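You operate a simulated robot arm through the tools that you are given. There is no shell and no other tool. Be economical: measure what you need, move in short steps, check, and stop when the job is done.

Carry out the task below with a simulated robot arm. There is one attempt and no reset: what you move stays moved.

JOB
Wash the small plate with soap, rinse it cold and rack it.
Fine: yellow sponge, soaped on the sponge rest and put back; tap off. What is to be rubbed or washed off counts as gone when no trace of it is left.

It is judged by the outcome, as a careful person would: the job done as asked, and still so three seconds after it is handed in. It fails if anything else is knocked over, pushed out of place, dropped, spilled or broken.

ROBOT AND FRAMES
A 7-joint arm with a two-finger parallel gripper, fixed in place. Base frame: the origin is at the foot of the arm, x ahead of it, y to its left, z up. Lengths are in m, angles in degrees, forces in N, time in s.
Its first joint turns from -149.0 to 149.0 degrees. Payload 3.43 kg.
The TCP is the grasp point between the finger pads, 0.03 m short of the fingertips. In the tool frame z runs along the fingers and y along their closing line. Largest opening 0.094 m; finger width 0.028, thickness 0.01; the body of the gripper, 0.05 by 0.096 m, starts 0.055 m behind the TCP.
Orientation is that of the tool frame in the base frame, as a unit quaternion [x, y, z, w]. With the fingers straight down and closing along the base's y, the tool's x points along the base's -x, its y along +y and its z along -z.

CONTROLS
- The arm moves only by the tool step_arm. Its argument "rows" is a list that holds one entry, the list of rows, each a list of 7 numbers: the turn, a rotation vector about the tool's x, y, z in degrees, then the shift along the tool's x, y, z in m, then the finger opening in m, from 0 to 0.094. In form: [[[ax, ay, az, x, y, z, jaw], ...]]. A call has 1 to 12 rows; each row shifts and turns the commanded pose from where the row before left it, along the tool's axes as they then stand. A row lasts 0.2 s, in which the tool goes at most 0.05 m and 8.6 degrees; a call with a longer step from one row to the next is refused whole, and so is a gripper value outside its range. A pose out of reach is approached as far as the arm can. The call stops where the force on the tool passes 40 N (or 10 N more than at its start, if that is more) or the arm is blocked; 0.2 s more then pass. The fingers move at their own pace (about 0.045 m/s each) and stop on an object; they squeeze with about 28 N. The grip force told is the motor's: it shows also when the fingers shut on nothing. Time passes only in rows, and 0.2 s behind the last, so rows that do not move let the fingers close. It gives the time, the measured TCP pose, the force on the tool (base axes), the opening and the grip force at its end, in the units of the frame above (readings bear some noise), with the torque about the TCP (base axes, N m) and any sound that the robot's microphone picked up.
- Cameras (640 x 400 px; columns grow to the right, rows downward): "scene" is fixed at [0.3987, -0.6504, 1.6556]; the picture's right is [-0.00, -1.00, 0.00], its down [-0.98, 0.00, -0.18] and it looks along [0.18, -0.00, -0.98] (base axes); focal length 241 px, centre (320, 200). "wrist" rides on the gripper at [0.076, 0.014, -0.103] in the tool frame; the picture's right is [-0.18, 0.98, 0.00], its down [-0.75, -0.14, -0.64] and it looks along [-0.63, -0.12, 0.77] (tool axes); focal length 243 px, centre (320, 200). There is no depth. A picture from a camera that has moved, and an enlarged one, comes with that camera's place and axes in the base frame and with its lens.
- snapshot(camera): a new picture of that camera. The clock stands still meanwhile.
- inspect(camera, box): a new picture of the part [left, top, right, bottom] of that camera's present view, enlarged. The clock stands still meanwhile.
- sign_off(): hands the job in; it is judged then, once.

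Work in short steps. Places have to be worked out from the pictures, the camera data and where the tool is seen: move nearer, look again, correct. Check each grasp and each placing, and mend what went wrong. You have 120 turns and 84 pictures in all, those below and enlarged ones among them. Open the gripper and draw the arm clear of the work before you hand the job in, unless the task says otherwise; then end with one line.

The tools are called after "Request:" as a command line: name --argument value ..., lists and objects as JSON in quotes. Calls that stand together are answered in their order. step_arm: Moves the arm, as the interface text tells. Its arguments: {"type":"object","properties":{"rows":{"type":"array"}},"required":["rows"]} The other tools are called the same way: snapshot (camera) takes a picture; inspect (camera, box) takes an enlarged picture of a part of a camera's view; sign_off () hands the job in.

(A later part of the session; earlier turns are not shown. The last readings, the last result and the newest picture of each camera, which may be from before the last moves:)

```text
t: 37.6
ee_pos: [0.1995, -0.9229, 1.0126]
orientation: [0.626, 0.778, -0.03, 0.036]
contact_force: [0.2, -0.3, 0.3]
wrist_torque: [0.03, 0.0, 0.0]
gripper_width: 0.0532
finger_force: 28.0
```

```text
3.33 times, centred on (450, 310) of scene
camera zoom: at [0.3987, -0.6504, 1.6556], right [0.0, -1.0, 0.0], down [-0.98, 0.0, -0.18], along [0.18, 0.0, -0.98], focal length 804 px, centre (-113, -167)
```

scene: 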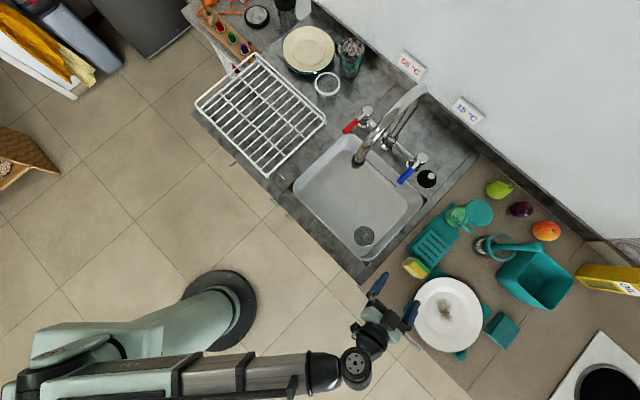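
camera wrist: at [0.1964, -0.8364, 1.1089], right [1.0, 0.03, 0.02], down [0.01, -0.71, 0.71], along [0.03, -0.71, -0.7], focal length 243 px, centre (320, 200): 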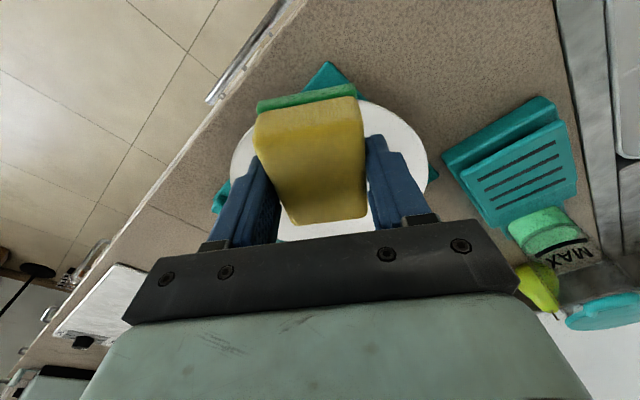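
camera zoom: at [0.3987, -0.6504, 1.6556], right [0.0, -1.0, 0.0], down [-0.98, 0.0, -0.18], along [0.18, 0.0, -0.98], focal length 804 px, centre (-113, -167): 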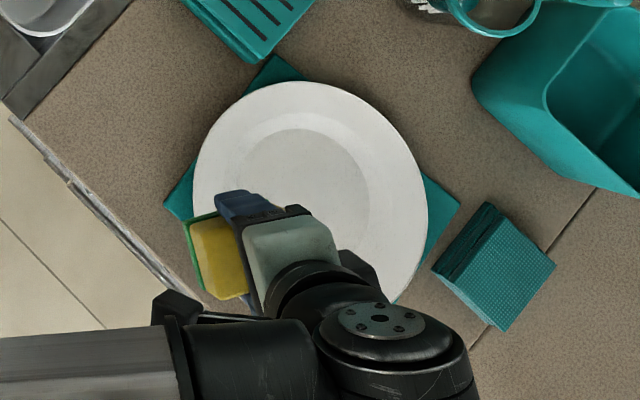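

The stain appears gone. Now I take the sponge back: lift, yaw to the rest's heading and tilt to 20° for reach.

Request:
step_arm --rows '[[[0, 0, 0, 0, 0, -0.02, 0.0], [0, 0, 0, 0, 0, -0.02, 0.0], [0, 0, 0, 0, 0, -0.02, 0.0], [-0.4, 0, -5.75, 0, 0, 0, 0.0], [-0.4, 0, -5.75, 0, 0, 0, 0.0], [-0.4, 0, -5.75, 0, 0, 0, 0.0], [-0.4, 0, -5.75, 0, 0, 0, 0.0], [-0.4, 0, -5.75, 0, 0, 0, 0.0], [-0.4, 0, -5.75, 0, 0, 0, 0.0], [0, -5.3, 0, 0, 0, 0, 0.0], [0, -5.3, 0, 0, 0, 0, 0.0], [0, -5.3, 0, 0, 0, 0, 0.0]]]'

Request:
inspect --camera "scene" --box '[400, 250, 500, 370]'

```text
t: 40.2
ee_pos: [0.1981, -0.9177, 1.0717]
orientation: [0.359, 0.915, -0.074, 0.167]
contact_force: [0.3, -0.3, -0.1]
wrist_torque: [0.0, -0.01, 0.0]
gripper_width: 0.0533
finger_force: 28.6
```

```text
3.33 times, centred on (450, 310) of scene
camera zoom: at [0.3987, -0.6504, 1.6556], right [0.0, -1.0, 0.0], down [-0.98, 0.0, -0.18], along [0.18, 0.0, -0.98], focal length 804 px, centre (-113, -167)
```

zoom: 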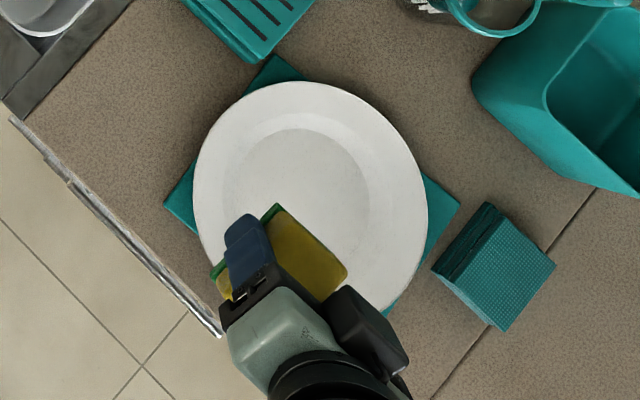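

Plate well looks clean from above. Moving the sponge over the rest.

Request:
step_arm --rows '[[[0, 0, 0, -0.0273, 0.0178, 0.0192, 0.0], [0, 0, 0, -0.0273, 0.0178, 0.0192, 0.0], [0, 0, 0, -0.0273, 0.0178, 0.0192, 0.0], [0, 0, 0, -0.0273, 0.0178, 0.0192, 0.0], [0, 0, 0, -0.0273, 0.0178, 0.0192, 0.0]]]'

Request:
snapshot --camera "wrist"

Request:
inspect --camera "scene" --box '[380, 190, 500, 350]'

```text
t: 41.4
ee_pos: [0.3793, -0.9629, 1.0269]
orientation: [0.359, 0.915, -0.073, 0.167]
contact_force: [0.1, 0.1, 0.3]
wrist_torque: [-0.06, -0.01, -0.01]
gripper_width: 0.0531
finger_force: 28.0
```

```text
42 pictures are left
camera wrist: at [0.3117, -0.8792, 1.096], right [0.8, 0.6, 0.05], down [0.26, -0.42, 0.87], along [0.55, -0.68, -0.49], focal length 243 px, centre (320, 200)
```

wrist: 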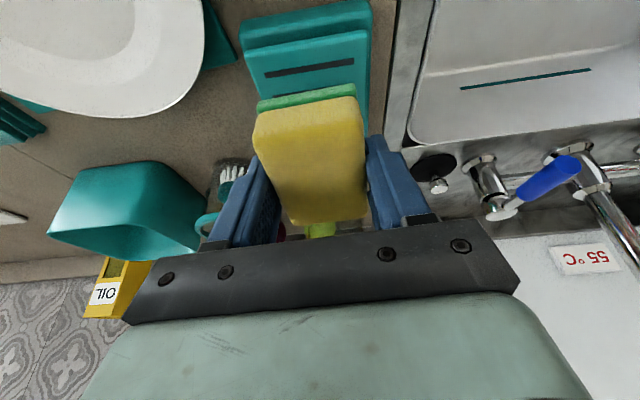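

```text
2.50 times, centred on (440, 270) of scene
camera zoom: at [0.3987, -0.6504, 1.6556], right [0.0, -1.0, 0.0], down [-0.98, 0.0, -0.18], along [0.18, 0.0, -0.98], focal length 603 px, centre (20, 25)
```

zoom: 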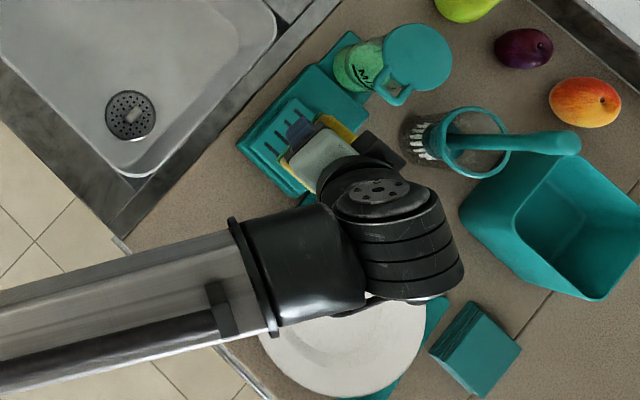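

Lined up over the rest. Lowering until the inner edge touches.

Request:
step_arm --rows '[[[0, 0, 0, 0.0036, 0, 0.0093, 0.0], [0, 0, 0, 0.0036, 0, 0.0093, 0.0], [0, 0, 0, 0.0036, 0, 0.0093, 0.0], [0, 0, 0, 0.0036, 0, 0.0093, 0.0]]]'

Request:
inspect --camera "wrist" --box '[200, 0, 440, 250]'

```text
t: 42.4
ee_pos: [0.3778, -0.9646, 0.9887]
orientation: [0.36, 0.915, -0.073, 0.166]
contact_force: [0.6, 0.6, 0.2]
wrist_torque: [-0.01, 0.01, -0.01]
gripper_width: 0.0533
finger_force: 27.7
```

```text
1.60 times, centred on (320, 125) of wrist
camera zoom: at [0.3101, -0.8797, 1.0581], right [0.8, 0.6, 0.05], down [0.26, -0.42, 0.87], along [0.55, -0.68, -0.49], focal length 388 px, centre (320, 320)
```

zoom: 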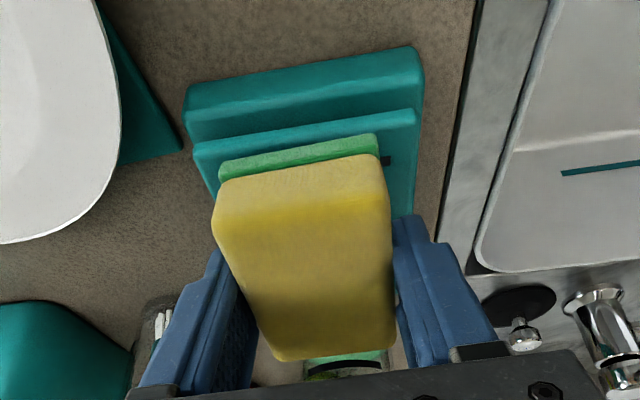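

Just about touching, in nearly the original position. I lower 3 mm more and release.

Request:
step_arm --rows '[[[0, 0, 0, 0.0004, 0, 0.003, 0.0], [0, 0, 0, 0, 0, 0, 0.075], [0, 0, 0, 0, 0, 0, 0.08], [0, 0, 0, 0, 0, 0, 0.08]]]'

Request:
inspect --camera "wrist" --box '[200, 0, 440, 250]'

```text
t: 43.4
ee_pos: [0.3778, -0.9662, 0.9857]
orientation: [0.36, 0.915, -0.074, 0.166]
contact_force: [0.5, 0.4, -0.1]
wrist_torque: [0.03, -0.01, 0.01]
gripper_width: 0.08
finger_force: 0.0
```

```text
1.60 times, centred on (320, 125) of wrist
camera zoom: at [0.3101, -0.8801, 1.0552], right [0.8, 0.6, 0.05], down [0.26, -0.42, 0.87], along [0.55, -0.68, -0.49], focal length 388 px, centre (320, 320)
```

zoom: 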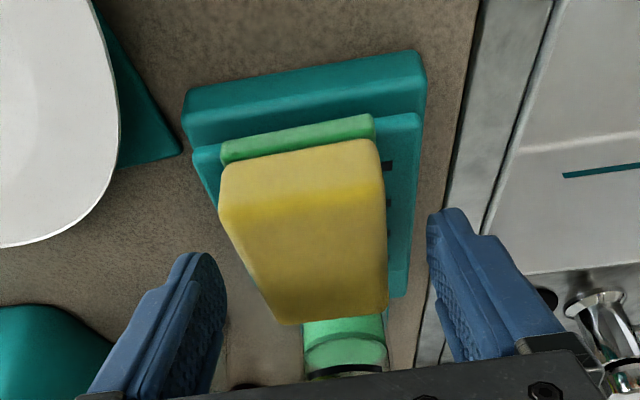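

Sponge is back flat on the rest. I withdraw along the fingers, then check plate and tap region.

Request:
step_arm --rows '[[[0, 0, 0, 0, 0, -0.04, 0.08], [0, 0, 0, 0, 0, -0.04, 0.08], [0, 0, 0, 0, 0, -0.04, 0.08], [0, 0, 0, 0.03, 0.01, -0.02, 0.08], [0, 0, 0, 0.03, 0.01, -0.02, 0.08]]]'

Request:
snapshot --camera "wrist"

Request:
inspect --camera "scene" --box '[400, 230, 500, 360]'

```text
t: 44.6
ee_pos: [0.3093, -0.8707, 1.1154]
orientation: [0.359, 0.916, -0.072, 0.166]
contact_force: [0.0, -0.3, -0.6]
wrist_torque: [0.01, 0.02, -0.02]
gripper_width: 0.0802
finger_force: 0.0
```

```text
38 pictures are left
camera wrist: at [0.242, -0.7851, 1.184], right [0.8, 0.6, 0.05], down [0.26, -0.42, 0.87], along [0.55, -0.68, -0.49], focal length 243 px, centre (320, 200)
```

wrist: 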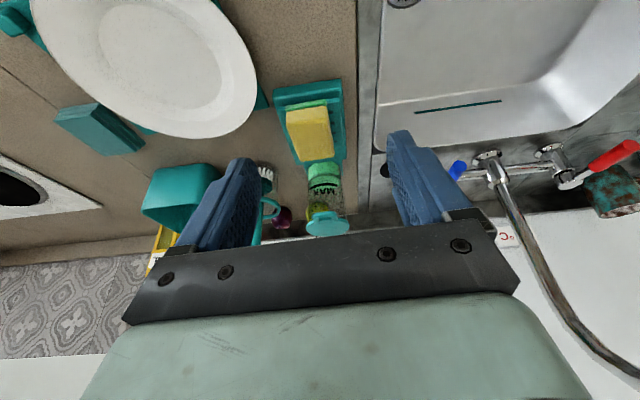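

```text
3.08 times, centred on (450, 295) of scene
camera zoom: at [0.3987, -0.6504, 1.6556], right [0.0, -1.0, 0.0], down [-0.98, 0.0, -0.18], along [0.18, 0.0, -0.98], focal length 742 px, centre (-80, -92)
```

zoom: 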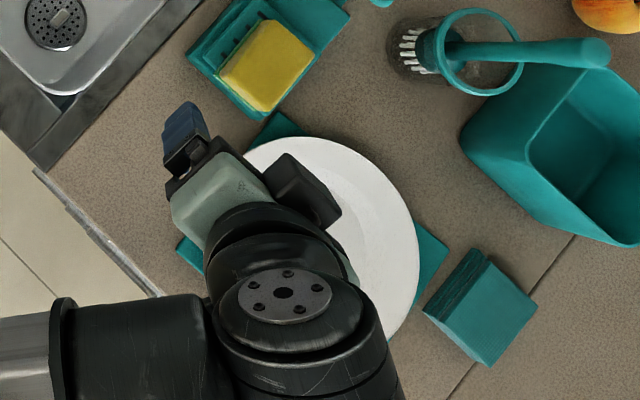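

I zoom on the plate for any residue.

Request:
inspect --camera "wrist" --box '[20, 0, 270, 150]'

```text
2.56 times, centred on (145, 75) of wrist
camera zoom: at [0.242, -0.7851, 1.184], right [0.8, 0.6, 0.05], down [0.26, -0.42, 0.87], along [0.55, -0.68, -0.49], focal length 621 px, centre (768, 520)
```

zoom: 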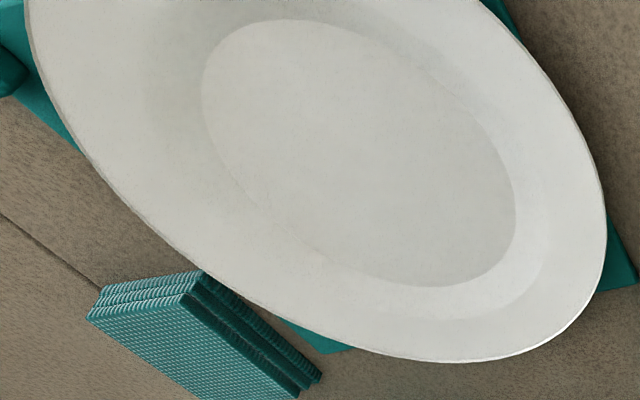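

Plate surface looks spotless. Next the tap: I move over the near sink rim for a clear view of the blue lever and spout.

Request:
step_arm --rows '[[[0, 0, 0, 0.003, 0.037, -0.005, 0.05], [0, 0, 0, 0.003, 0.037, -0.005, 0.0], [0, 0, 0, 0.003, 0.037, -0.005, 0.0], [0, 0, 0, 0.003, 0.037, -0.005, 0.0], [0, 0, 0, 0.003, 0.037, -0.005, 0.0]]]'

Request:
snapshot --camera "wrist"

Request:
inspect --camera "scene" --box '[340, 80, 460, 200]'

```text
t: 45.8
ee_pos: [0.4205, -0.7173, 1.1284]
orientation: [0.36, 0.915, -0.073, 0.168]
contact_force: [0.4, 0.6, -0.2]
wrist_torque: [-0.01, -0.01, 0.02]
gripper_width: 0.0001
finger_force: 21.6
```

```text
35 pictures are left
camera wrist: at [0.3535, -0.6334, 1.1977], right [0.8, 0.6, 0.05], down [0.26, -0.42, 0.87], along [0.55, -0.68, -0.49], focal length 243 px, centre (320, 200)
```

wrist: 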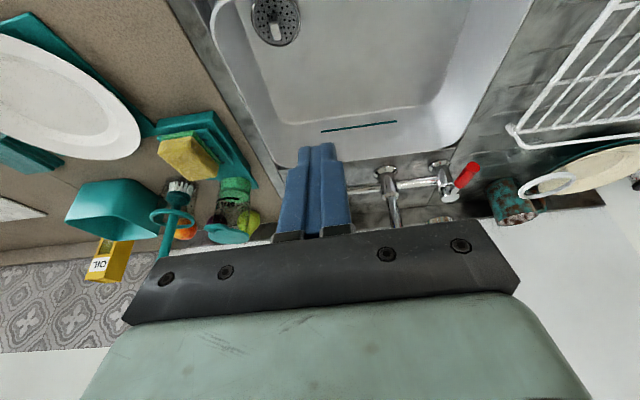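

```text
3.33 times, centred on (400, 140) of scene
camera zoom: at [0.3987, -0.6504, 1.6556], right [0.0, -1.0, 0.0], down [-0.98, 0.0, -0.18], along [0.18, 0.0, -0.98], focal length 804 px, centre (53, 400)
```

zoom: 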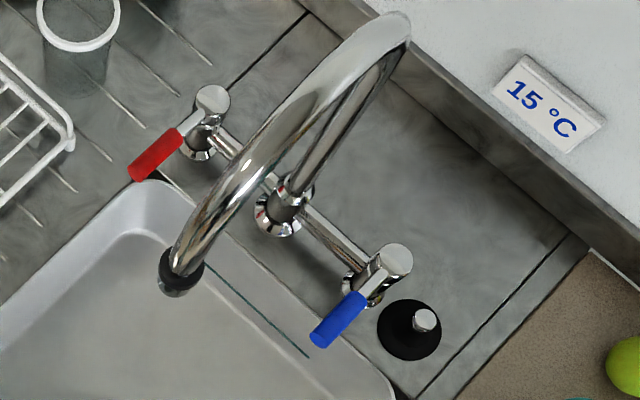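

I place the blue lever from (0.615,-0.923,0.976) to its tip (0.573,-0.877,0.99), pivot ≈(0.646,-0.954), and the spout mouth at ≈(0.578,-0.74,1.115). I approach with open fingers to straddle the lever, clear of the spout.

Request:
step_arm --rows '[[[0, -5.67, 0, 0, 0, 0, 0.07], [0, -5.67, 0, 0, 0, 0, 0.07], [0, -5.67, 0, 0, 0, 0, 0.07], [3.26, 0, 4.18, 0, 0, 0, 0.07], [0, 0, 0, -0.0199, 0.0014, 0.0319, 0.07], [0, 0, 0, -0.0199, 0.0014, 0.0319, 0.07], [0, 0, 0, -0.0199, 0.0014, 0.0319, 0.07], [0, 0, 0, -0.0199, 0.0014, 0.0319, 0.07], [0, 0, 0, -0.0199, 0.0014, 0.0319, 0.07]]]'

Request:
snapshot --camera "wrist"

Request:
inspect --camera "scene" --box '[320, 80, 460, 220]'

```text
t: 47.8
ee_pos: [0.5412, -0.8477, 1.0668]
orientation: [0.385, 0.864, -0.139, 0.294]
contact_force: [-0.2, 0.5, -0.3]
wrist_torque: [0.02, 0.02, -0.04]
gripper_width: 0.0698
finger_force: 0.1
```

```text
33 pictures are left
camera wrist: at [0.4718, -0.7456, 1.1008], right [0.83, 0.55, 0.1], down [0.04, -0.23, 0.97], along [0.55, -0.81, -0.21], focal length 243 px, centre (320, 200)
```

wrist: 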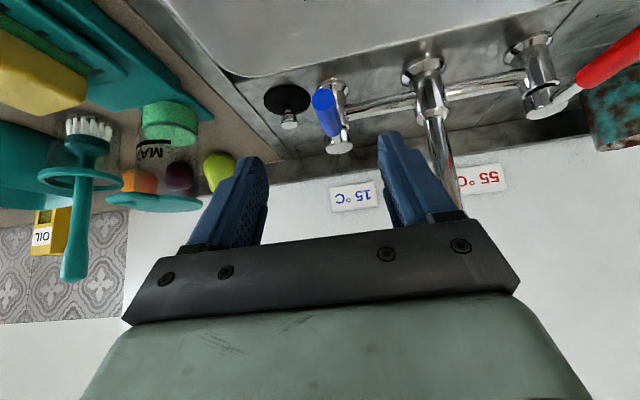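

```text
2.86 times, centred on (390, 150) of scene
camera zoom: at [0.3987, -0.6504, 1.6556], right [0.0, -1.0, 0.0], down [-0.98, 0.0, -0.18], along [0.18, 0.0, -0.98], focal length 689 px, centre (120, 343)
```

zoom: 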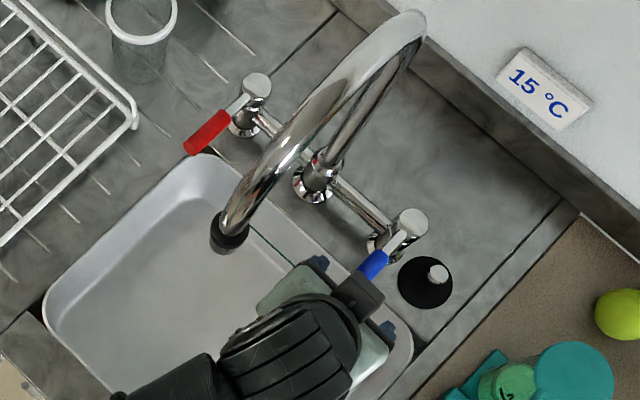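

Well centred on the lever. I advance 0.09 m so the fingers straddle it.

Request:
step_arm --rows '[[[0, 0, 0, 0, 0, 0.03, 0.07], [0, 0, 0, 0, 0, 0.03, 0.07], [0, 0, 0, 0, 0, 0.03, 0.07]]]'

Request:
snapshot --camera "wrist"

```text
t: 48.6
ee_pos: [0.5781, -0.8904, 0.9941]
orientation: [0.385, 0.863, -0.14, 0.295]
contact_force: [-0.3, 0.4, 0.6]
wrist_torque: [-0.01, -0.01, -0.01]
gripper_width: 0.0699
finger_force: 0.1
```

```text
31 pictures are left
camera wrist: at [0.5077, -0.7879, 1.0283], right [0.83, 0.55, 0.1], down [0.04, -0.23, 0.97], along [0.55, -0.81, -0.21], focal length 243 px, centre (320, 200)
```

wrist: 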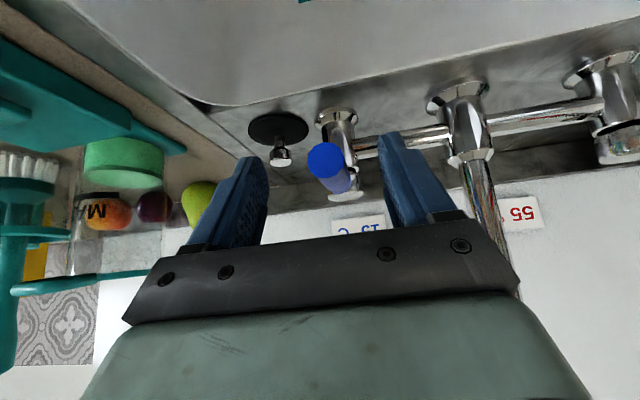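

Straddled. I push the lever sideways toward the plug side (counter-clockwise) in small steps.

Request:
step_arm --rows '[[[0, 0, 0, 0, -0.015, 0, 0.07], [0, 0, 0, 0, -0.015, 0, 0.07], [0, 0, 0, 0, -0.01, 0, 0.07], [0, 0, 0, 0, -0.01, 0, 0.07]]]'

Request:
snapshot --camera "wrist"

```text
t: 49.6
ee_pos: [0.5402, -0.9236, 0.9955]
orientation: [0.385, 0.863, -0.14, 0.294]
contact_force: [0.1, 0.1, -0.5]
wrist_torque: [0.0, 0.0, -0.01]
gripper_width: 0.0704
finger_force: 0.2
```

```text
30 pictures are left
camera wrist: at [0.4704, -0.8213, 1.03], right [0.83, 0.55, 0.1], down [0.04, -0.23, 0.97], along [0.55, -0.8, -0.21], focal length 243 px, centre (320, 200)
```

wrist: 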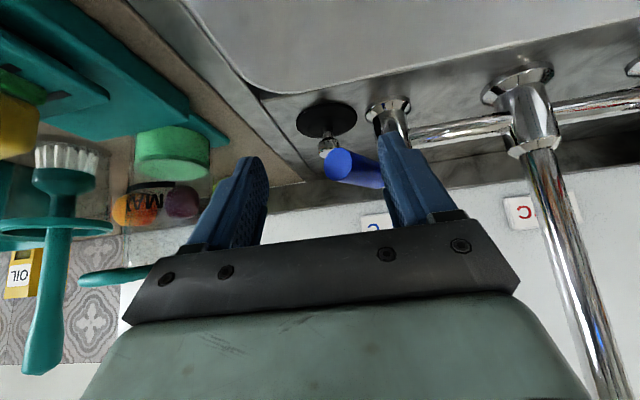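

The lever turns easily this way. I check whether water flows.

Request:
inspect --camera "scene" --box '[320, 80, 460, 220]'

```text
2.86 times, centred on (390, 150) of scene
camera zoom: at [0.3987, -0.6504, 1.6556], right [0.0, -1.0, 0.0], down [-0.98, 0.0, -0.18], along [0.18, 0.0, -0.98], focal length 689 px, centre (120, 343)
```

zoom: 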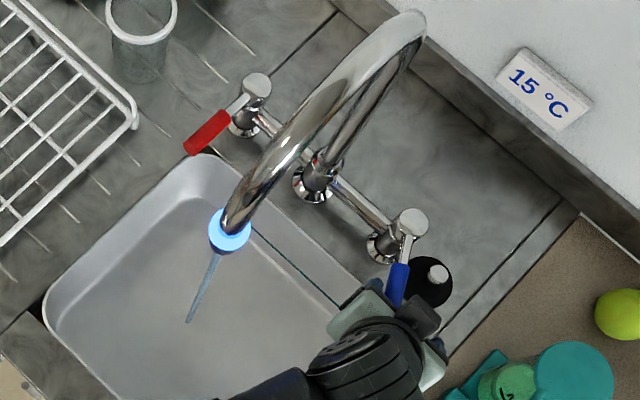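

Cold water is running (blue light at the spout), landing near (0.585,-0.741). I open slightly more, then withdraw back along the fingers.

Request:
step_arm --rows '[[[0, 0, 0, 0, -0.012, 0, 0.07], [0, 0, 0, 0, 0.006, 0, 0.07], [0, 0, 0, 0, 0, -0.04, 0.07], [0, 0, 0, 0, 0, -0.04, 0.07], [0, 0, 0, 0, 0, -0.04, 0.07]]]'

Request:
snapshot --camera "scene"

Request:
snapshot --camera "wrist"

```text
t: 50.8
ee_pos: [0.487, -0.8714, 1.0892]
orientation: [0.384, 0.864, -0.139, 0.294]
contact_force: [0.2, -0.7, -0.5]
wrist_torque: [0.02, 0.07, 0.0]
gripper_width: 0.0702
finger_force: 0.1
```

```text
28 pictures are left
```

scene: 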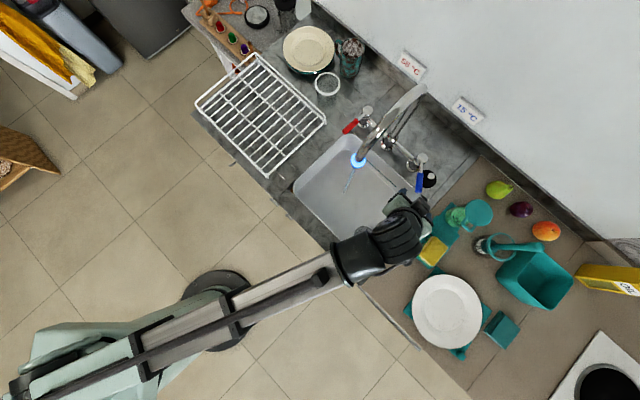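

```text
27 pictures are left
camera wrist: at [0.417, -0.7694, 1.1229], right [0.83, 0.55, 0.1], down [0.04, -0.23, 0.97], along [0.55, -0.81, -0.21], focal length 243 px, centre (320, 200)
```

wrist: 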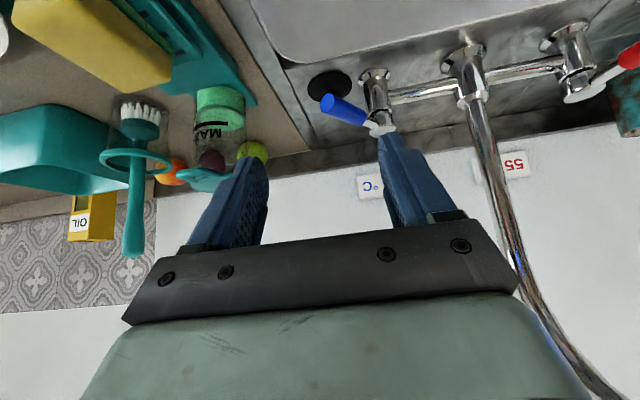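

Water is running well. Now for the plate: I'll pinch its near rim from the counter-edge side with nearly horizontal fingers (one under, one over the rim). I move back in front of the plate first.

Request:
step_arm --rows '[[[0, 0, 0, 0.0254, -0.025, -0.0213, 0.07], [0, 0, 0, 0.0254, -0.025, -0.0213, 0.07], [0, 0, 0, 0.0254, -0.025, -0.0213, 0.07], [0, 0, 0, 0.0254, -0.025, -0.0213, 0.07], [0, 0, 0, 0.0254, -0.025, -0.0213, 0.07], [0, 0, 0, 0.0254, -0.025, -0.0213, 0.07], [0, 0, 0, 0.0254, -0.025, -0.0213, 0.07], [0, 0, 0, 0.0254, -0.025, -0.0213, 0.07], [0, 0, 0, 0.0254, -0.025, -0.0213, 0.07], [0, -7, 0, 0, 0, 0, 0.07], [0, -7, 0, 0, 0, 0, 0.07], [0, -7, 0, 0, 0, 0, 0.07]]]'

Request:
snapshot --camera "wrist"

```text
t: 53.4
ee_pos: [0.1209, -0.799, 1.1014]
orientation: [0.353, 0.795, -0.208, 0.448]
contact_force: [-0.2, -0.7, 0.4]
wrist_torque: [-0.02, 0.01, 0.01]
gripper_width: 0.0699
finger_force: 0.2
```

```text
26 pictures are left
camera wrist: at [0.0477, -0.6942, 1.0899], right [0.8, 0.58, 0.14], down [-0.2, 0.04, 0.98], along [0.57, -0.81, 0.15], focal length 243 px, centre (320, 200)
```

wrist: 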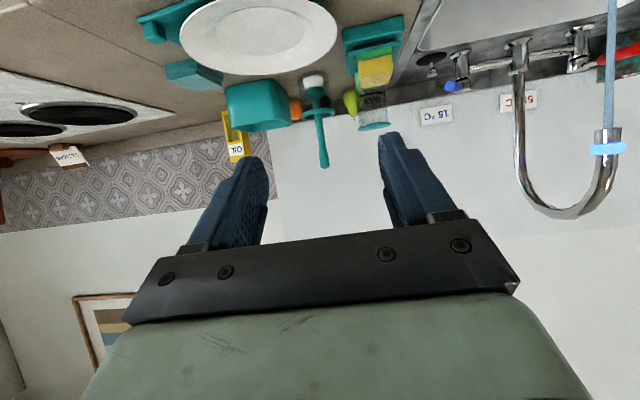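

I roll the hand 90° about the finger axis so the fingers close vertically.

Request:
step_arm --rows '[[[0, 0, 7.5, 0, 0, 0, 0.05], [0, 0, 7.5, 0, 0, 0, 0.05], [0, 0, 7.5, 0, 0, 0, 0.05], [0, 0, 7.5, 0, 0, 0, 0.05], [0, 0, 7.5, 0, 0, 0, 0.05], [0, 0, 7.5, 0, 0, 0, 0.05], [0, 0, 7.5, 0, 0, 0, 0.05], [0, 0, 7.5, 0, 0, 0, 0.05], [0, 0, 7.5, 0, 0, 0, 0.05], [0, 0, 7.5, 0, 0, 0, 0.05], [0, 0, 7.5, 0, 0, 0, 0.05], [0, 0, 7.5, 0, 0, 0, 0.05]]]'

Request:
snapshot --camera "wrist"

```text
t: 56.0
ee_pos: [0.1204, -0.7988, 1.1023]
orientation: [0.813, 0.312, 0.17, 0.462]
contact_force: [0.3, 0.7, 0.0]
wrist_torque: [0.02, 0.0, -0.01]
gripper_width: 0.0497
finger_force: 0.0
```

```text
25 pictures are left
camera wrist: at [0.1261, -0.6868, 1.1673], right [0.21, -0.49, 0.84], down [-0.98, -0.03, 0.22], along [-0.08, -0.87, -0.49], focal length 243 px, centre (320, 200)
```

wrist: 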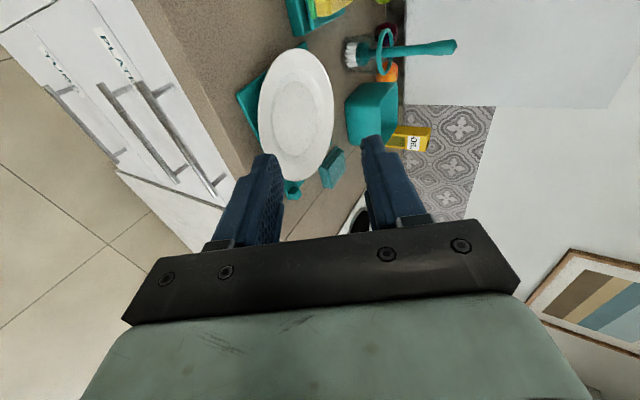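

Roll worked. I zoom in on the plate in this view to pin down the rim and mat near the grasp point.

Request:
step_arm --rows '[[[-4.5, 0, 0, -0.01, 0, 0.0, 0.03], [-4.5, 0, 0, -0.01, -0.02, 0.04, 0.03], [0, 0, 0, -0.008, -0.03, 0.01, 0.03], [0, 0, 0, -0.008, -0.03, 0.01, 0.03]]]'

Request:
snapshot --camera "wrist"

Request:
inspect --camera "scene" --box '[390, 260, 500, 370]'

```text
t: 57.0
ee_pos: [0.109, -0.8404, 1.0033]
orientation: [0.773, 0.298, 0.194, 0.526]
contact_force: [-0.5, 0.3, -0.7]
wrist_torque: [-0.01, 0.02, 0.0]
gripper_width: 0.03
finger_force: 0.0
```

```text
24 pictures are left
camera wrist: at [0.107, -0.7212, 1.0562], right [0.12, -0.39, 0.91], down [-0.99, -0.01, 0.12], along [-0.03, -0.92, -0.39], focal length 243 px, centre (320, 200)
```

wrist: 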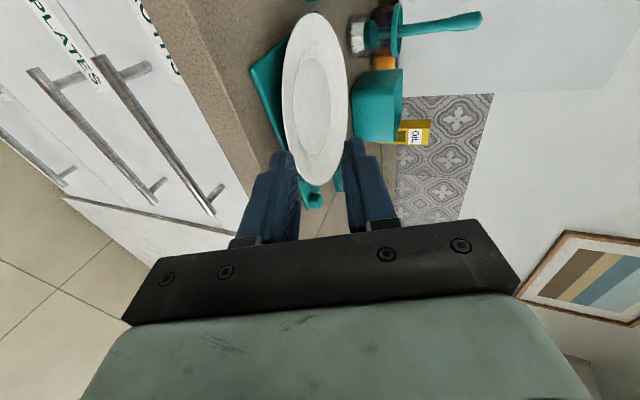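

```text
3.64 times, centred on (445, 315) of scene
camera zoom: at [0.3987, -0.6504, 1.6556], right [0.0, -1.0, 0.0], down [-0.98, 0.0, -0.18], along [0.18, 0.0, -0.98], focal length 877 px, centre (-134, -218)
```

zoom: 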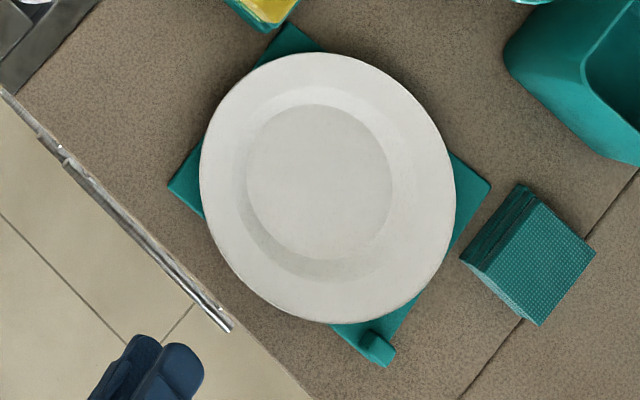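

Plate centre ≈(0.211,-1.011), radius ≈0.103, rim z ≈0.924; the grasp point hangs beyond the mat. I line up with the rim, stopping 0.05 m short.

Request:
step_arm --rows '[[[0, 0, 0, -0.012, -0.0123, 0.018, 0.026], [0, 0, 0, -0.012, -0.0123, 0.018, 0.026], [0, 0, 0, -0.0116, -0.0124, 0.018, 0.026]]]'

Request:
snapshot --camera "wrist"

Request:
inspect --camera "scene" --box '[390, 260, 500, 370]'

```text
t: 57.8
ee_pos: [0.1024, -0.8894, 0.95]
orientation: [0.774, 0.298, 0.192, 0.524]
contact_force: [-0.3, 0.5, -0.3]
wrist_torque: [0.02, -0.01, -0.01]
gripper_width: 0.0259
finger_force: 0.1
```

```text
22 pictures are left
camera wrist: at [0.1023, -0.7728, 1.0015], right [0.12, -0.39, 0.91], down [-0.99, -0.02, 0.12], along [-0.03, -0.92, -0.39], focal length 243 px, centre (320, 200)
```

wrist: 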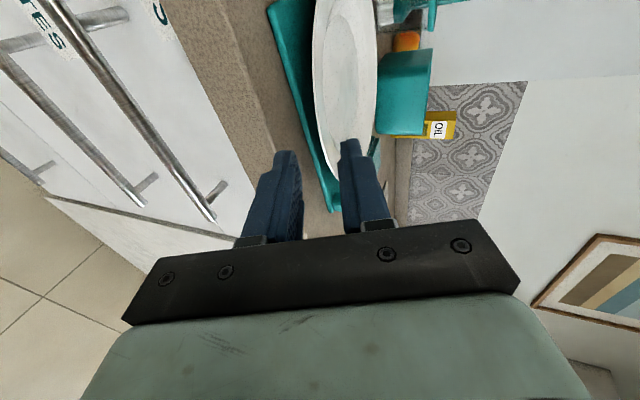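

```text
3.64 times, centred on (445, 315) of scene
camera zoom: at [0.3987, -0.6504, 1.6556], right [0.0, -1.0, 0.0], down [-0.98, 0.0, -0.18], along [0.18, 0.0, -0.98], focal length 877 px, centre (-134, -218)
```

zoom: 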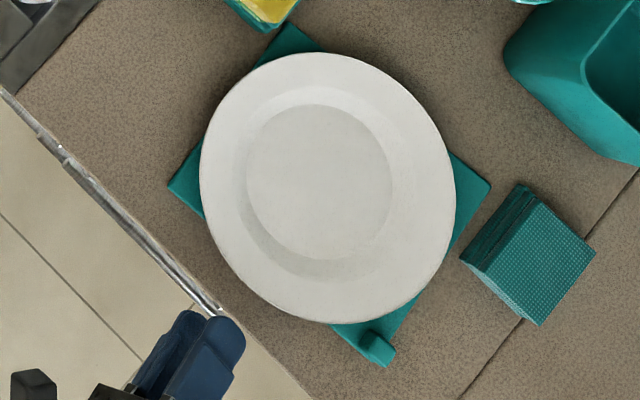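

The rim point sits on the finger mid-line. I narrow the jaw to 0.018 m, shift up 4 mm, and slide the fingers over the rim.

Request:
step_arm --rows '[[[0, 0, 0, 0, 0.004, 0, 0.018], [0, 0, 0, 0, 0, 0.015, 0.018], [0, 0, 0, 0, 0, 0.015, 0.018], [0, 0, 0, 0, 0, 0.015, 0.018], [0, 0, 0, 0, 0, 0.011, 0.018]]]'

Request:
inspect --camera "wrist" --box '[220, 60, 460, 220]'

```text
t: 59.0
ee_pos: [0.141, -0.9323, 0.932]
orientation: [0.773, 0.298, 0.193, 0.525]
contact_force: [0.6, -0.7, -0.2]
wrist_torque: [0.03, -0.04, -0.04]
gripper_width: 0.018
finger_force: 0.1
```

```text
2.50 times, centred on (340, 140) of wrist
camera zoom: at [0.1389, -0.8138, 0.9844], right [0.12, -0.39, 0.91], down [-0.99, -0.01, 0.12], along [-0.03, -0.92, -0.39], focal length 606 px, centre (270, 350)
```

zoom: 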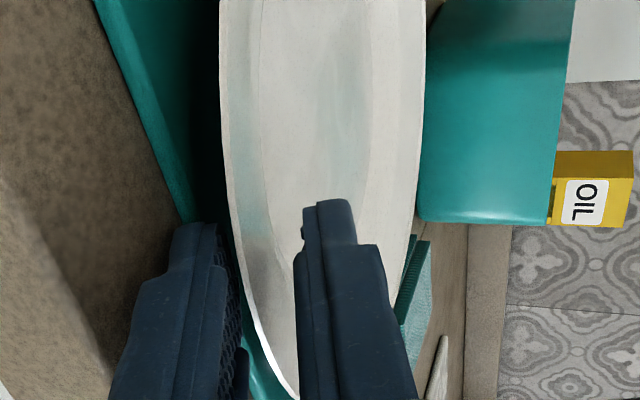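

The rim is between the fingers with good overlap and no contact force. Closing.

Request:
step_arm --rows '[[[0, 0, 0, 0, 0, 0, 0.0], [0, 0, 0, 0, 0, 0, 0.0], [0, 0, 0, 0, 0, 0, 0.0]]]'

Request:
inspect --camera "wrist" --box '[220, 60, 460, 220]'

```text
t: 59.8
ee_pos: [0.1403, -0.9319, 0.9336]
orientation: [0.773, 0.298, 0.194, 0.525]
contact_force: [0.1, -3.0, 5.5]
wrist_torque: [-0.26, -0.78, -0.41]
gripper_width: 0.0057
finger_force: 27.6
```

```text
2.50 times, centred on (340, 140) of wrist
camera zoom: at [0.1389, -0.8139, 0.9849], right [0.11, -0.39, 0.91], down [-0.99, -0.01, 0.12], along [-0.03, -0.92, -0.39], focal length 606 px, centre (270, 350)
```

zoom: 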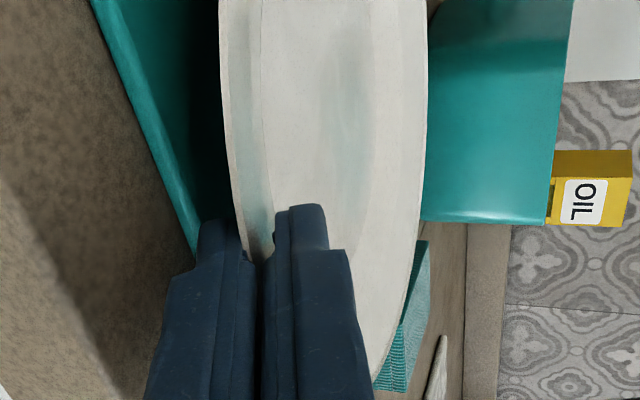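

Rim pinched (5.7 mm). I lift slowly.

Request:
step_arm --rows '[[[0, 0, 0, 0, 0.0074, -0.003, 0.0], [0, 0, 0, 0, 0.0074, -0.003, 0.0], [0, 0, 0, 0, 0.0111, -0.0045, 0.0], [0, 0, 0, 0, 0.0111, -0.0045, 0.0], [0, 0, 0, 0, 0.0149, -0.006, 0.0], [0, 0, 0, 0, 0.0149, -0.006, 0.0]]]'

Request:
snapshot --camera "wrist"

Request:
snapshot --camera "scene"

```text
t: 61.2
ee_pos: [0.1415, -0.9304, 1.0049]
orientation: [0.773, 0.299, 0.193, 0.525]
contact_force: [0.0, 0.7, -3.0]
wrist_torque: [0.23, 0.22, 0.01]
gripper_width: 0.0046
finger_force: 27.9
```

```text
18 pictures are left
camera wrist: at [0.1402, -0.8121, 1.0564], right [0.12, -0.39, 0.91], down [-0.99, -0.02, 0.12], along [-0.03, -0.92, -0.39], focal length 243 px, centre (320, 200)
```

wrist: 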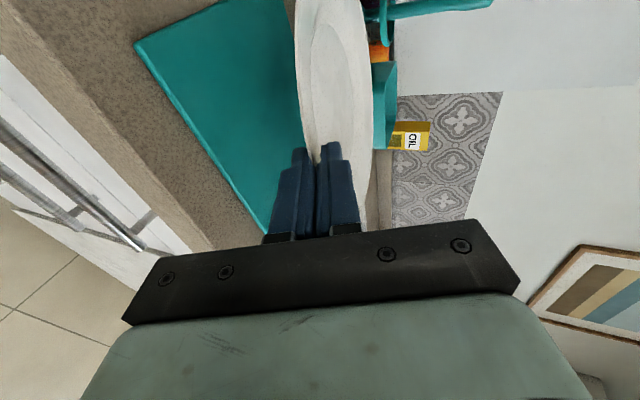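

```text
17 pictures are left
```

scene: 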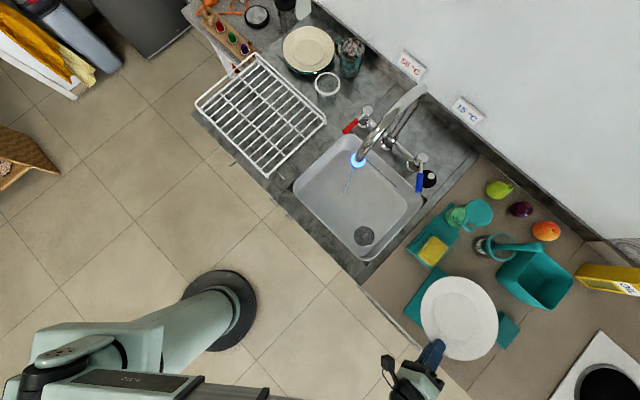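

The plate is held level and the mat stays. I pull it back over the counter edge and then carry it across to the sink.

Request:
step_arm --rows '[[[0, 0, 0, 0.0209, -0.0051, -0.0269, 0.0], [0, 0, 0, 0.0209, -0.0051, -0.0269, 0.0], [0, 0, 0, 0.0209, -0.0051, -0.0269, 0.0], [0, 0, 0, 0.0209, -0.0051, -0.0269, 0.0], [0, 0, 0, 0.0209, -0.0051, -0.0269, 0.0], [0, 0, 0, 0.0349, 0.006, 0.0137, 0.0], [0, 0, 0, 0.0349, 0.006, 0.0137, 0.0], [0, 0, 0, 0.0349, 0.006, 0.0137, 0.0], [0, 0, 0, 0.0349, 0.006, 0.0137, 0.0], [0, 0, 0, 0.0349, 0.006, 0.0137, 0.0]]]'

Request:
snapshot --camera "scene"

```text
t: 63.4
ee_pos: [0.3114, -0.7026, 1.0284]
orientation: [0.774, 0.298, 0.193, 0.524]
contact_force: [0.0, 0.3, -3.3]
wrist_torque: [0.27, 0.19, 0.02]
gripper_width: 0.0045
finger_force: 28.3
```

```text
16 pictures are left
```

scene: 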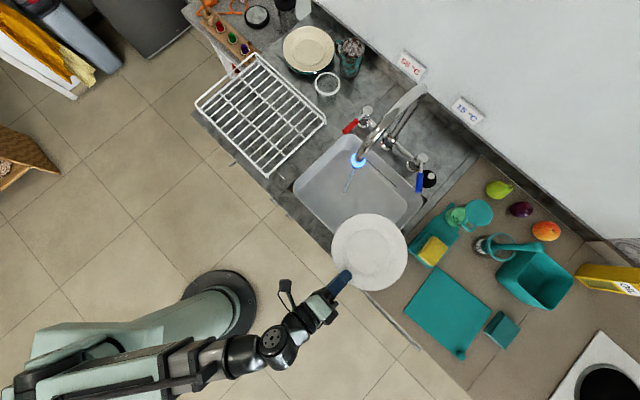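

On course. I bring the plate under the stream, lowering slightly.

Request:
step_arm --rows '[[[0, 0, 0, 0.0349, 0.0004, 0.0159, 0.0], [0, 0, 0, 0.0349, 0.0004, 0.0159, 0.0], [0, 0, 0, 0.0349, 0.0004, 0.0159, 0.0], [0, 0, 0, 0.0349, 0.0004, 0.0159, 0.0], [0, 0, 0, 0.0349, 0.0004, 0.0159, 0.0], [0, 0, 0, 0, 0, 0, 0.0]]]'

Request:
inspect --camera "scene" --box '[270, 100, 450, 280]'

```text
t: 64.8
ee_pos: [0.4903, -0.6382, 1.0014]
orientation: [0.773, 0.298, 0.193, 0.525]
contact_force: [0.1, 0.0, -2.9]
wrist_torque: [0.25, 0.19, -0.01]
gripper_width: 0.0048
finger_force: 27.4
```

```text
2.22 times, centred on (360, 190) of scene
camera zoom: at [0.3987, -0.6504, 1.6556], right [0.0, -1.0, 0.0], down [-0.98, 0.0, -0.18], along [0.18, 0.0, -0.98], focal length 536 px, centre (231, 222)
```

zoom: 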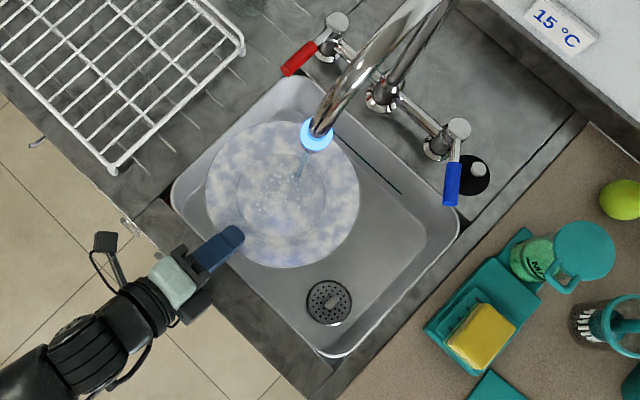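

Cold water hits the plate and suds show. I tilt the far edge down so it drains into the sink, and sweep the stream gently over the plate.

Request:
step_arm --rows '[[[5, 0, 0, 0, 0, 0, 0.0], [5, 0, 0, 0, 0, 0, 0.0], [4, 0, 0, 0, 0, 0, 0.0], [0, 0, 0, 0.015, 0, 0, 0.0], [0, 0, 0, 0.015, 0, 0, 0.0], [0, 0, 0, -0.015, 0, 0, 0.0], [0, 0, 0, -0.015, 0, 0, 0.0], [0, 0, 0, -0.015, 0, 0, 0.0], [0, 0, 0, -0.015, 0, 0, 0.0], [0, 0, 0, 0.015, 0, 0, 0.0], [0, 0, 0, 0.015, 0, 0, 0.0]]]'

Request:
inspect --camera "scene" --box '[270, 100, 450, 280]'

```text
t: 67.2
ee_pos: [0.49, -0.6418, 0.9985]
orientation: [0.832, 0.319, 0.156, 0.427]
contact_force: [-0.4, -0.4, -3.7]
wrist_torque: [0.23, 0.19, 0.01]
gripper_width: 0.0051
finger_force: 28.0
```

```text
2.22 times, centred on (360, 190) of scene
camera zoom: at [0.3987, -0.6504, 1.6556], right [0.0, -1.0, 0.0], down [-0.98, 0.0, -0.18], along [0.18, 0.0, -0.98], focal length 536 px, centre (231, 222)
```

zoom: 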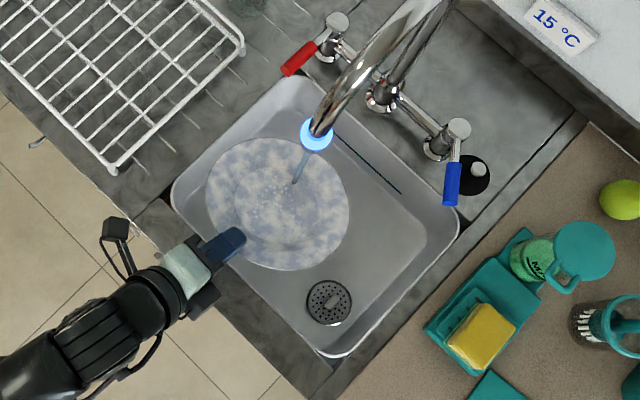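

Rinse further with strokes toward and away as well as sideways.

Request:
step_arm --rows '[[[0, 0, 0, 0, 0.0118, 0.0162, 0.0], [0, 0, 0, 0.015, 0.0059, 0.0081, 0.0], [0, 0, 0, 0.015, 0, 0, 0.0], [0, 0, 0, -0.015, 0, 0, 0.0], [0, 0, 0, -0.015, 0, 0, 0.0], [0, 0, 0, -0.02, 0, 0, 0.0], [0, 0, 0, -0.02, 0, 0, 0.0], [0, 0, 0, 0.02, -0.0118, -0.0162, 0.0], [0, 0, 0, 0.02, -0.0118, -0.0162, 0.0], [0, 0, 0, 0, -0.0118, -0.0162, 0.0], [0, 0, 0, 0, -0.0118, -0.0162, 0.0], [0, 0, 0, 0, 0, 0, 0.0]]]'

Request:
step_arm --rows '[[[0, 0, 0, 0.02, 0, 0, 0.0], [0, 0, 0, 0.02, 0, 0, 0.0], [0, 0, 0, -0.02, 0, 0, 0.0], [0, 0, 0, -0.02, 0, 0, 0.0], [0, 0, 0, -0.02, 0, 0, 0.0], [0, 0, 0, -0.02, 0, 0, 0.0], [0, 0, 0, 0.02, 0.0118, 0.0162, 0.0], [0, 0, 0, 0.02, 0.0118, 0.0162, 0.0], [0, 0, 0, 0, 0.006, 0.008, 0.0], [0, 0, 0, 0, 0, 0, 0.0], [0, 0, 0, 0, 0, 0, 0.0]]]'

Request:
inspect --camera "scene" --box '[270, 100, 450, 280]'

```text
t: 69.8
ee_pos: [0.4563, -0.6023, 0.9999]
orientation: [0.832, 0.32, 0.156, 0.426]
contact_force: [0.6, 0.3, -2.9]
wrist_torque: [0.22, 0.19, 0.0]
gripper_width: 0.0046
finger_force: 28.0
```

```text
t: 72.2
ee_pos: [0.4913, -0.6378, 0.999]
orientation: [0.832, 0.319, 0.156, 0.427]
contact_force: [-0.1, -0.5, -3.7]
wrist_torque: [0.24, 0.25, 0.01]
gripper_width: 0.0045
finger_force: 28.0
```

```text
2.22 times, centred on (360, 190) of scene
camera zoom: at [0.3987, -0.6504, 1.6556], right [0.0, -1.0, 0.0], down [-0.98, 0.0, -0.18], along [0.18, 0.0, -0.98], focal length 536 px, centre (231, 222)
```

zoom: 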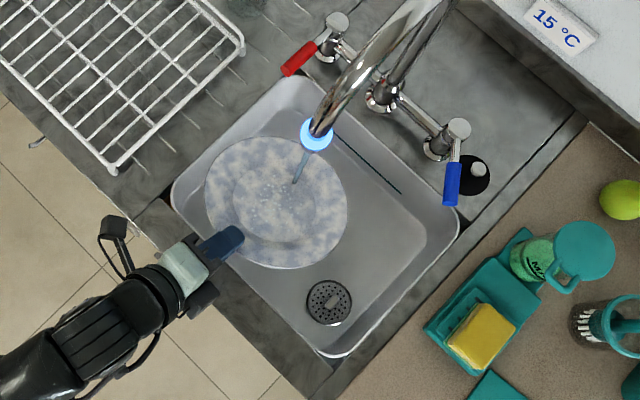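

The pattern is stable (wet, cold tint). I level the plate, draw it out of the stream, and look at it and at the rack.

Request:
step_arm --rows '[[[0, 0, 0, 0, -0.0118, -0.0162, 0.0], [0, 0, 0, 0, -0.0118, -0.0162, 0.0], [0, 0, 0, 0, -0.0118, -0.0162, 0.0], [0, 0, 0, 0, -0.0118, -0.0162, 0.0], [0, 0, 0, 0, -0.0118, -0.0162, 0.0], [0, 0, 0, 0, 0, 0, 0.0], [0, 0, 0, 0, 0, 0, 0.0], [0, 0, 0, 0, 0, 0, 0.0]]]'

Request:
inspect --camera "scene" --box '[190, 40, 410, 270]'

```text
t: 74.0
ee_pos: [0.4239, -0.5653, 0.999]
orientation: [0.831, 0.319, 0.156, 0.427]
contact_force: [0.4, 0.2, -3.9]
wrist_torque: [0.26, 0.21, 0.0]
gripper_width: 0.0048
finger_force: 27.8
```

```text
1.74 times, centred on (300, 155) of scene
camera zoom: at [0.3987, -0.6504, 1.6556], right [0.0, -1.0, 0.0], down [-0.98, 0.0, -0.18], along [0.18, 0.0, -0.98], focal length 419 px, centre (355, 278)
```

zoom: 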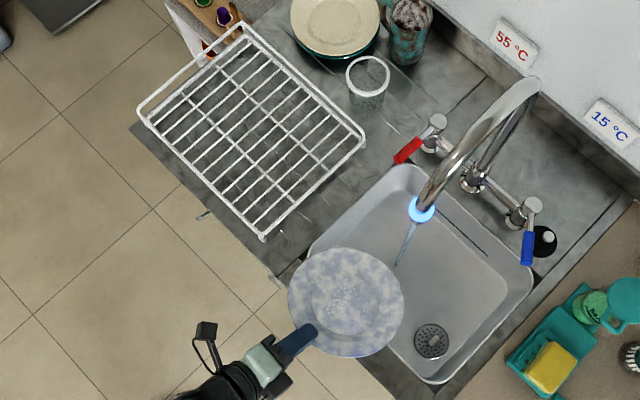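

Request:
inspect --camera "scene" --box '[280, 175, 350, 250]'

```text
5.33 times, centred on (315, 212) of scene
camera zoom: at [0.3987, -0.6504, 1.6556], right [0.0, -1.0, 0.0], down [-0.98, 0.0, -0.18], along [0.18, 0.0, -0.98], focal length 1286 px, centre (347, 133)
```

zoom: 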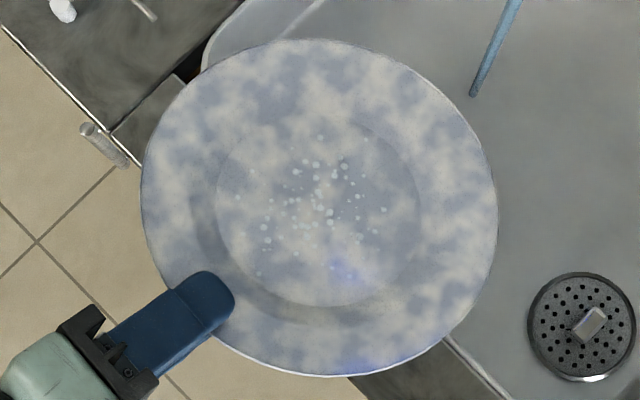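

Bubbles remain around the centre: the stream had struck about 4 cm beyond centre. I return with the centre right under the stream (TCP ≈(0.522,-0.669)) and sweep there.

Request:
step_arm --rows '[[[0, 0, 0, 0, 0.0167, 0.0231, 0.0], [0, 0, 0, 0, 0.0167, 0.0231, 0.0], [0, 0, 0, 0, 0.0167, 0.0231, 0.0], [0, 0, 0, 0, 0.0167, 0.0231, 0.0], [0, 0, 0, 0, 0.0167, 0.0231, 0.0], [0, 0, 0, 0.015, 0, 0, 0.0], [0, 0, 0, 0.015, 0, 0, 0.0], [0, 0, 0, 0.015, 0, 0, 0.0], [0, 0, 0, -0.015, 0, 0, 0.0], [0, 0, 0, -0.015, 0, 0, 0.0], [0, 0, 0, -0.015, 0, 0, 0.0]]]'

Request:
step_arm --rows '[[[0, 0, 0, -0.015, 0, 0, 0.0], [0, 0, 0, -0.015, 0, 0, 0.0], [0, 0, 0, -0.015, 0, 0, 0.0], [0, 0, 0, 0, 0.0088, 0.0122, 0.0], [0, 0, 0, 0.015, 0, 0, 0.0], [0, 0, 0, 0.015, 0, 0, 0.0], [0, 0, 0, 0.015, 0, 0, 0.0], [0, 0, 0, 0.015, 0, 0, 0.0], [0, 0, 0, 0.015, 0, 0, 0.0], [0, 0, 0, 0, -0.0088, -0.0122, 0.0], [0, 0, 0, 0, -0.0088, -0.0122, 0.0], [0, 0, 0, -0.015, 0, 0, 0.0]]]'

Request:
step_arm --rows '[[[0, 0, 0, -0.015, 0, 0, 0.0], [0, 0, 0, -0.015, 0, 0, 0.0], [0, 0, 0, -0.015, 0, 0, 0.0], [0, 0, 0, 0, -0.0088, -0.0122, 0.0], [0, 0, 0, 0.015, 0, 0, 0.0], [0, 0, 0, 0.015, 0, 0, 0.0], [0, 0, 0, 0.015, 0, 0, 0.0], [0, 0, 0, -0.01, 0.0088, 0.0122, 0.0], [0, 0, 0, -0.01, 0.0088, 0.0122, 0.0], [0, 0, 0, 0, 0, 0, 0.0], [0, 0, 0, 0, 0, 0, 0.0]]]'

Request:
inspect --camera "scene" --box '[300, 130, 400, 230]'

```text
t: 76.4
ee_pos: [0.5193, -0.6731, 0.9966]
orientation: [0.832, 0.32, 0.156, 0.426]
contact_force: [0.4, -0.1, -2.9]
wrist_torque: [0.26, 0.2, -0.04]
gripper_width: 0.0048
finger_force: 27.7
```

```text
t: 79.0
ee_pos: [0.5203, -0.6503, 0.9984]
orientation: [0.831, 0.32, 0.157, 0.427]
contact_force: [-0.2, -0.2, -3.0]
wrist_torque: [0.21, 0.22, -0.01]
gripper_width: 0.005
finger_force: 28.0
```

```text
t: 81.4
ee_pos: [0.5147, -0.6743, 0.9984]
orientation: [0.832, 0.319, 0.155, 0.426]
contact_force: [-0.3, 0.4, -2.7]
wrist_torque: [0.23, 0.24, 0.02]
gripper_width: 0.0047
finger_force: 28.2
```

```text
4.00 times, centred on (350, 180) of scene
camera zoom: at [0.3987, -0.6504, 1.6556], right [0.0, -1.0, 0.0], down [-0.98, 0.0, -0.18], along [0.18, 0.0, -0.98], focal length 965 px, centre (200, 280)
```

zoom: 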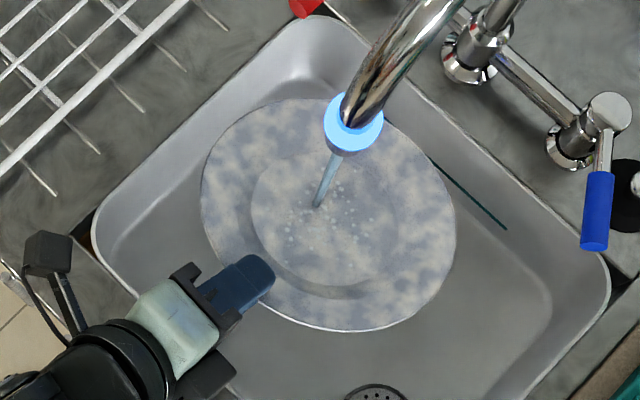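

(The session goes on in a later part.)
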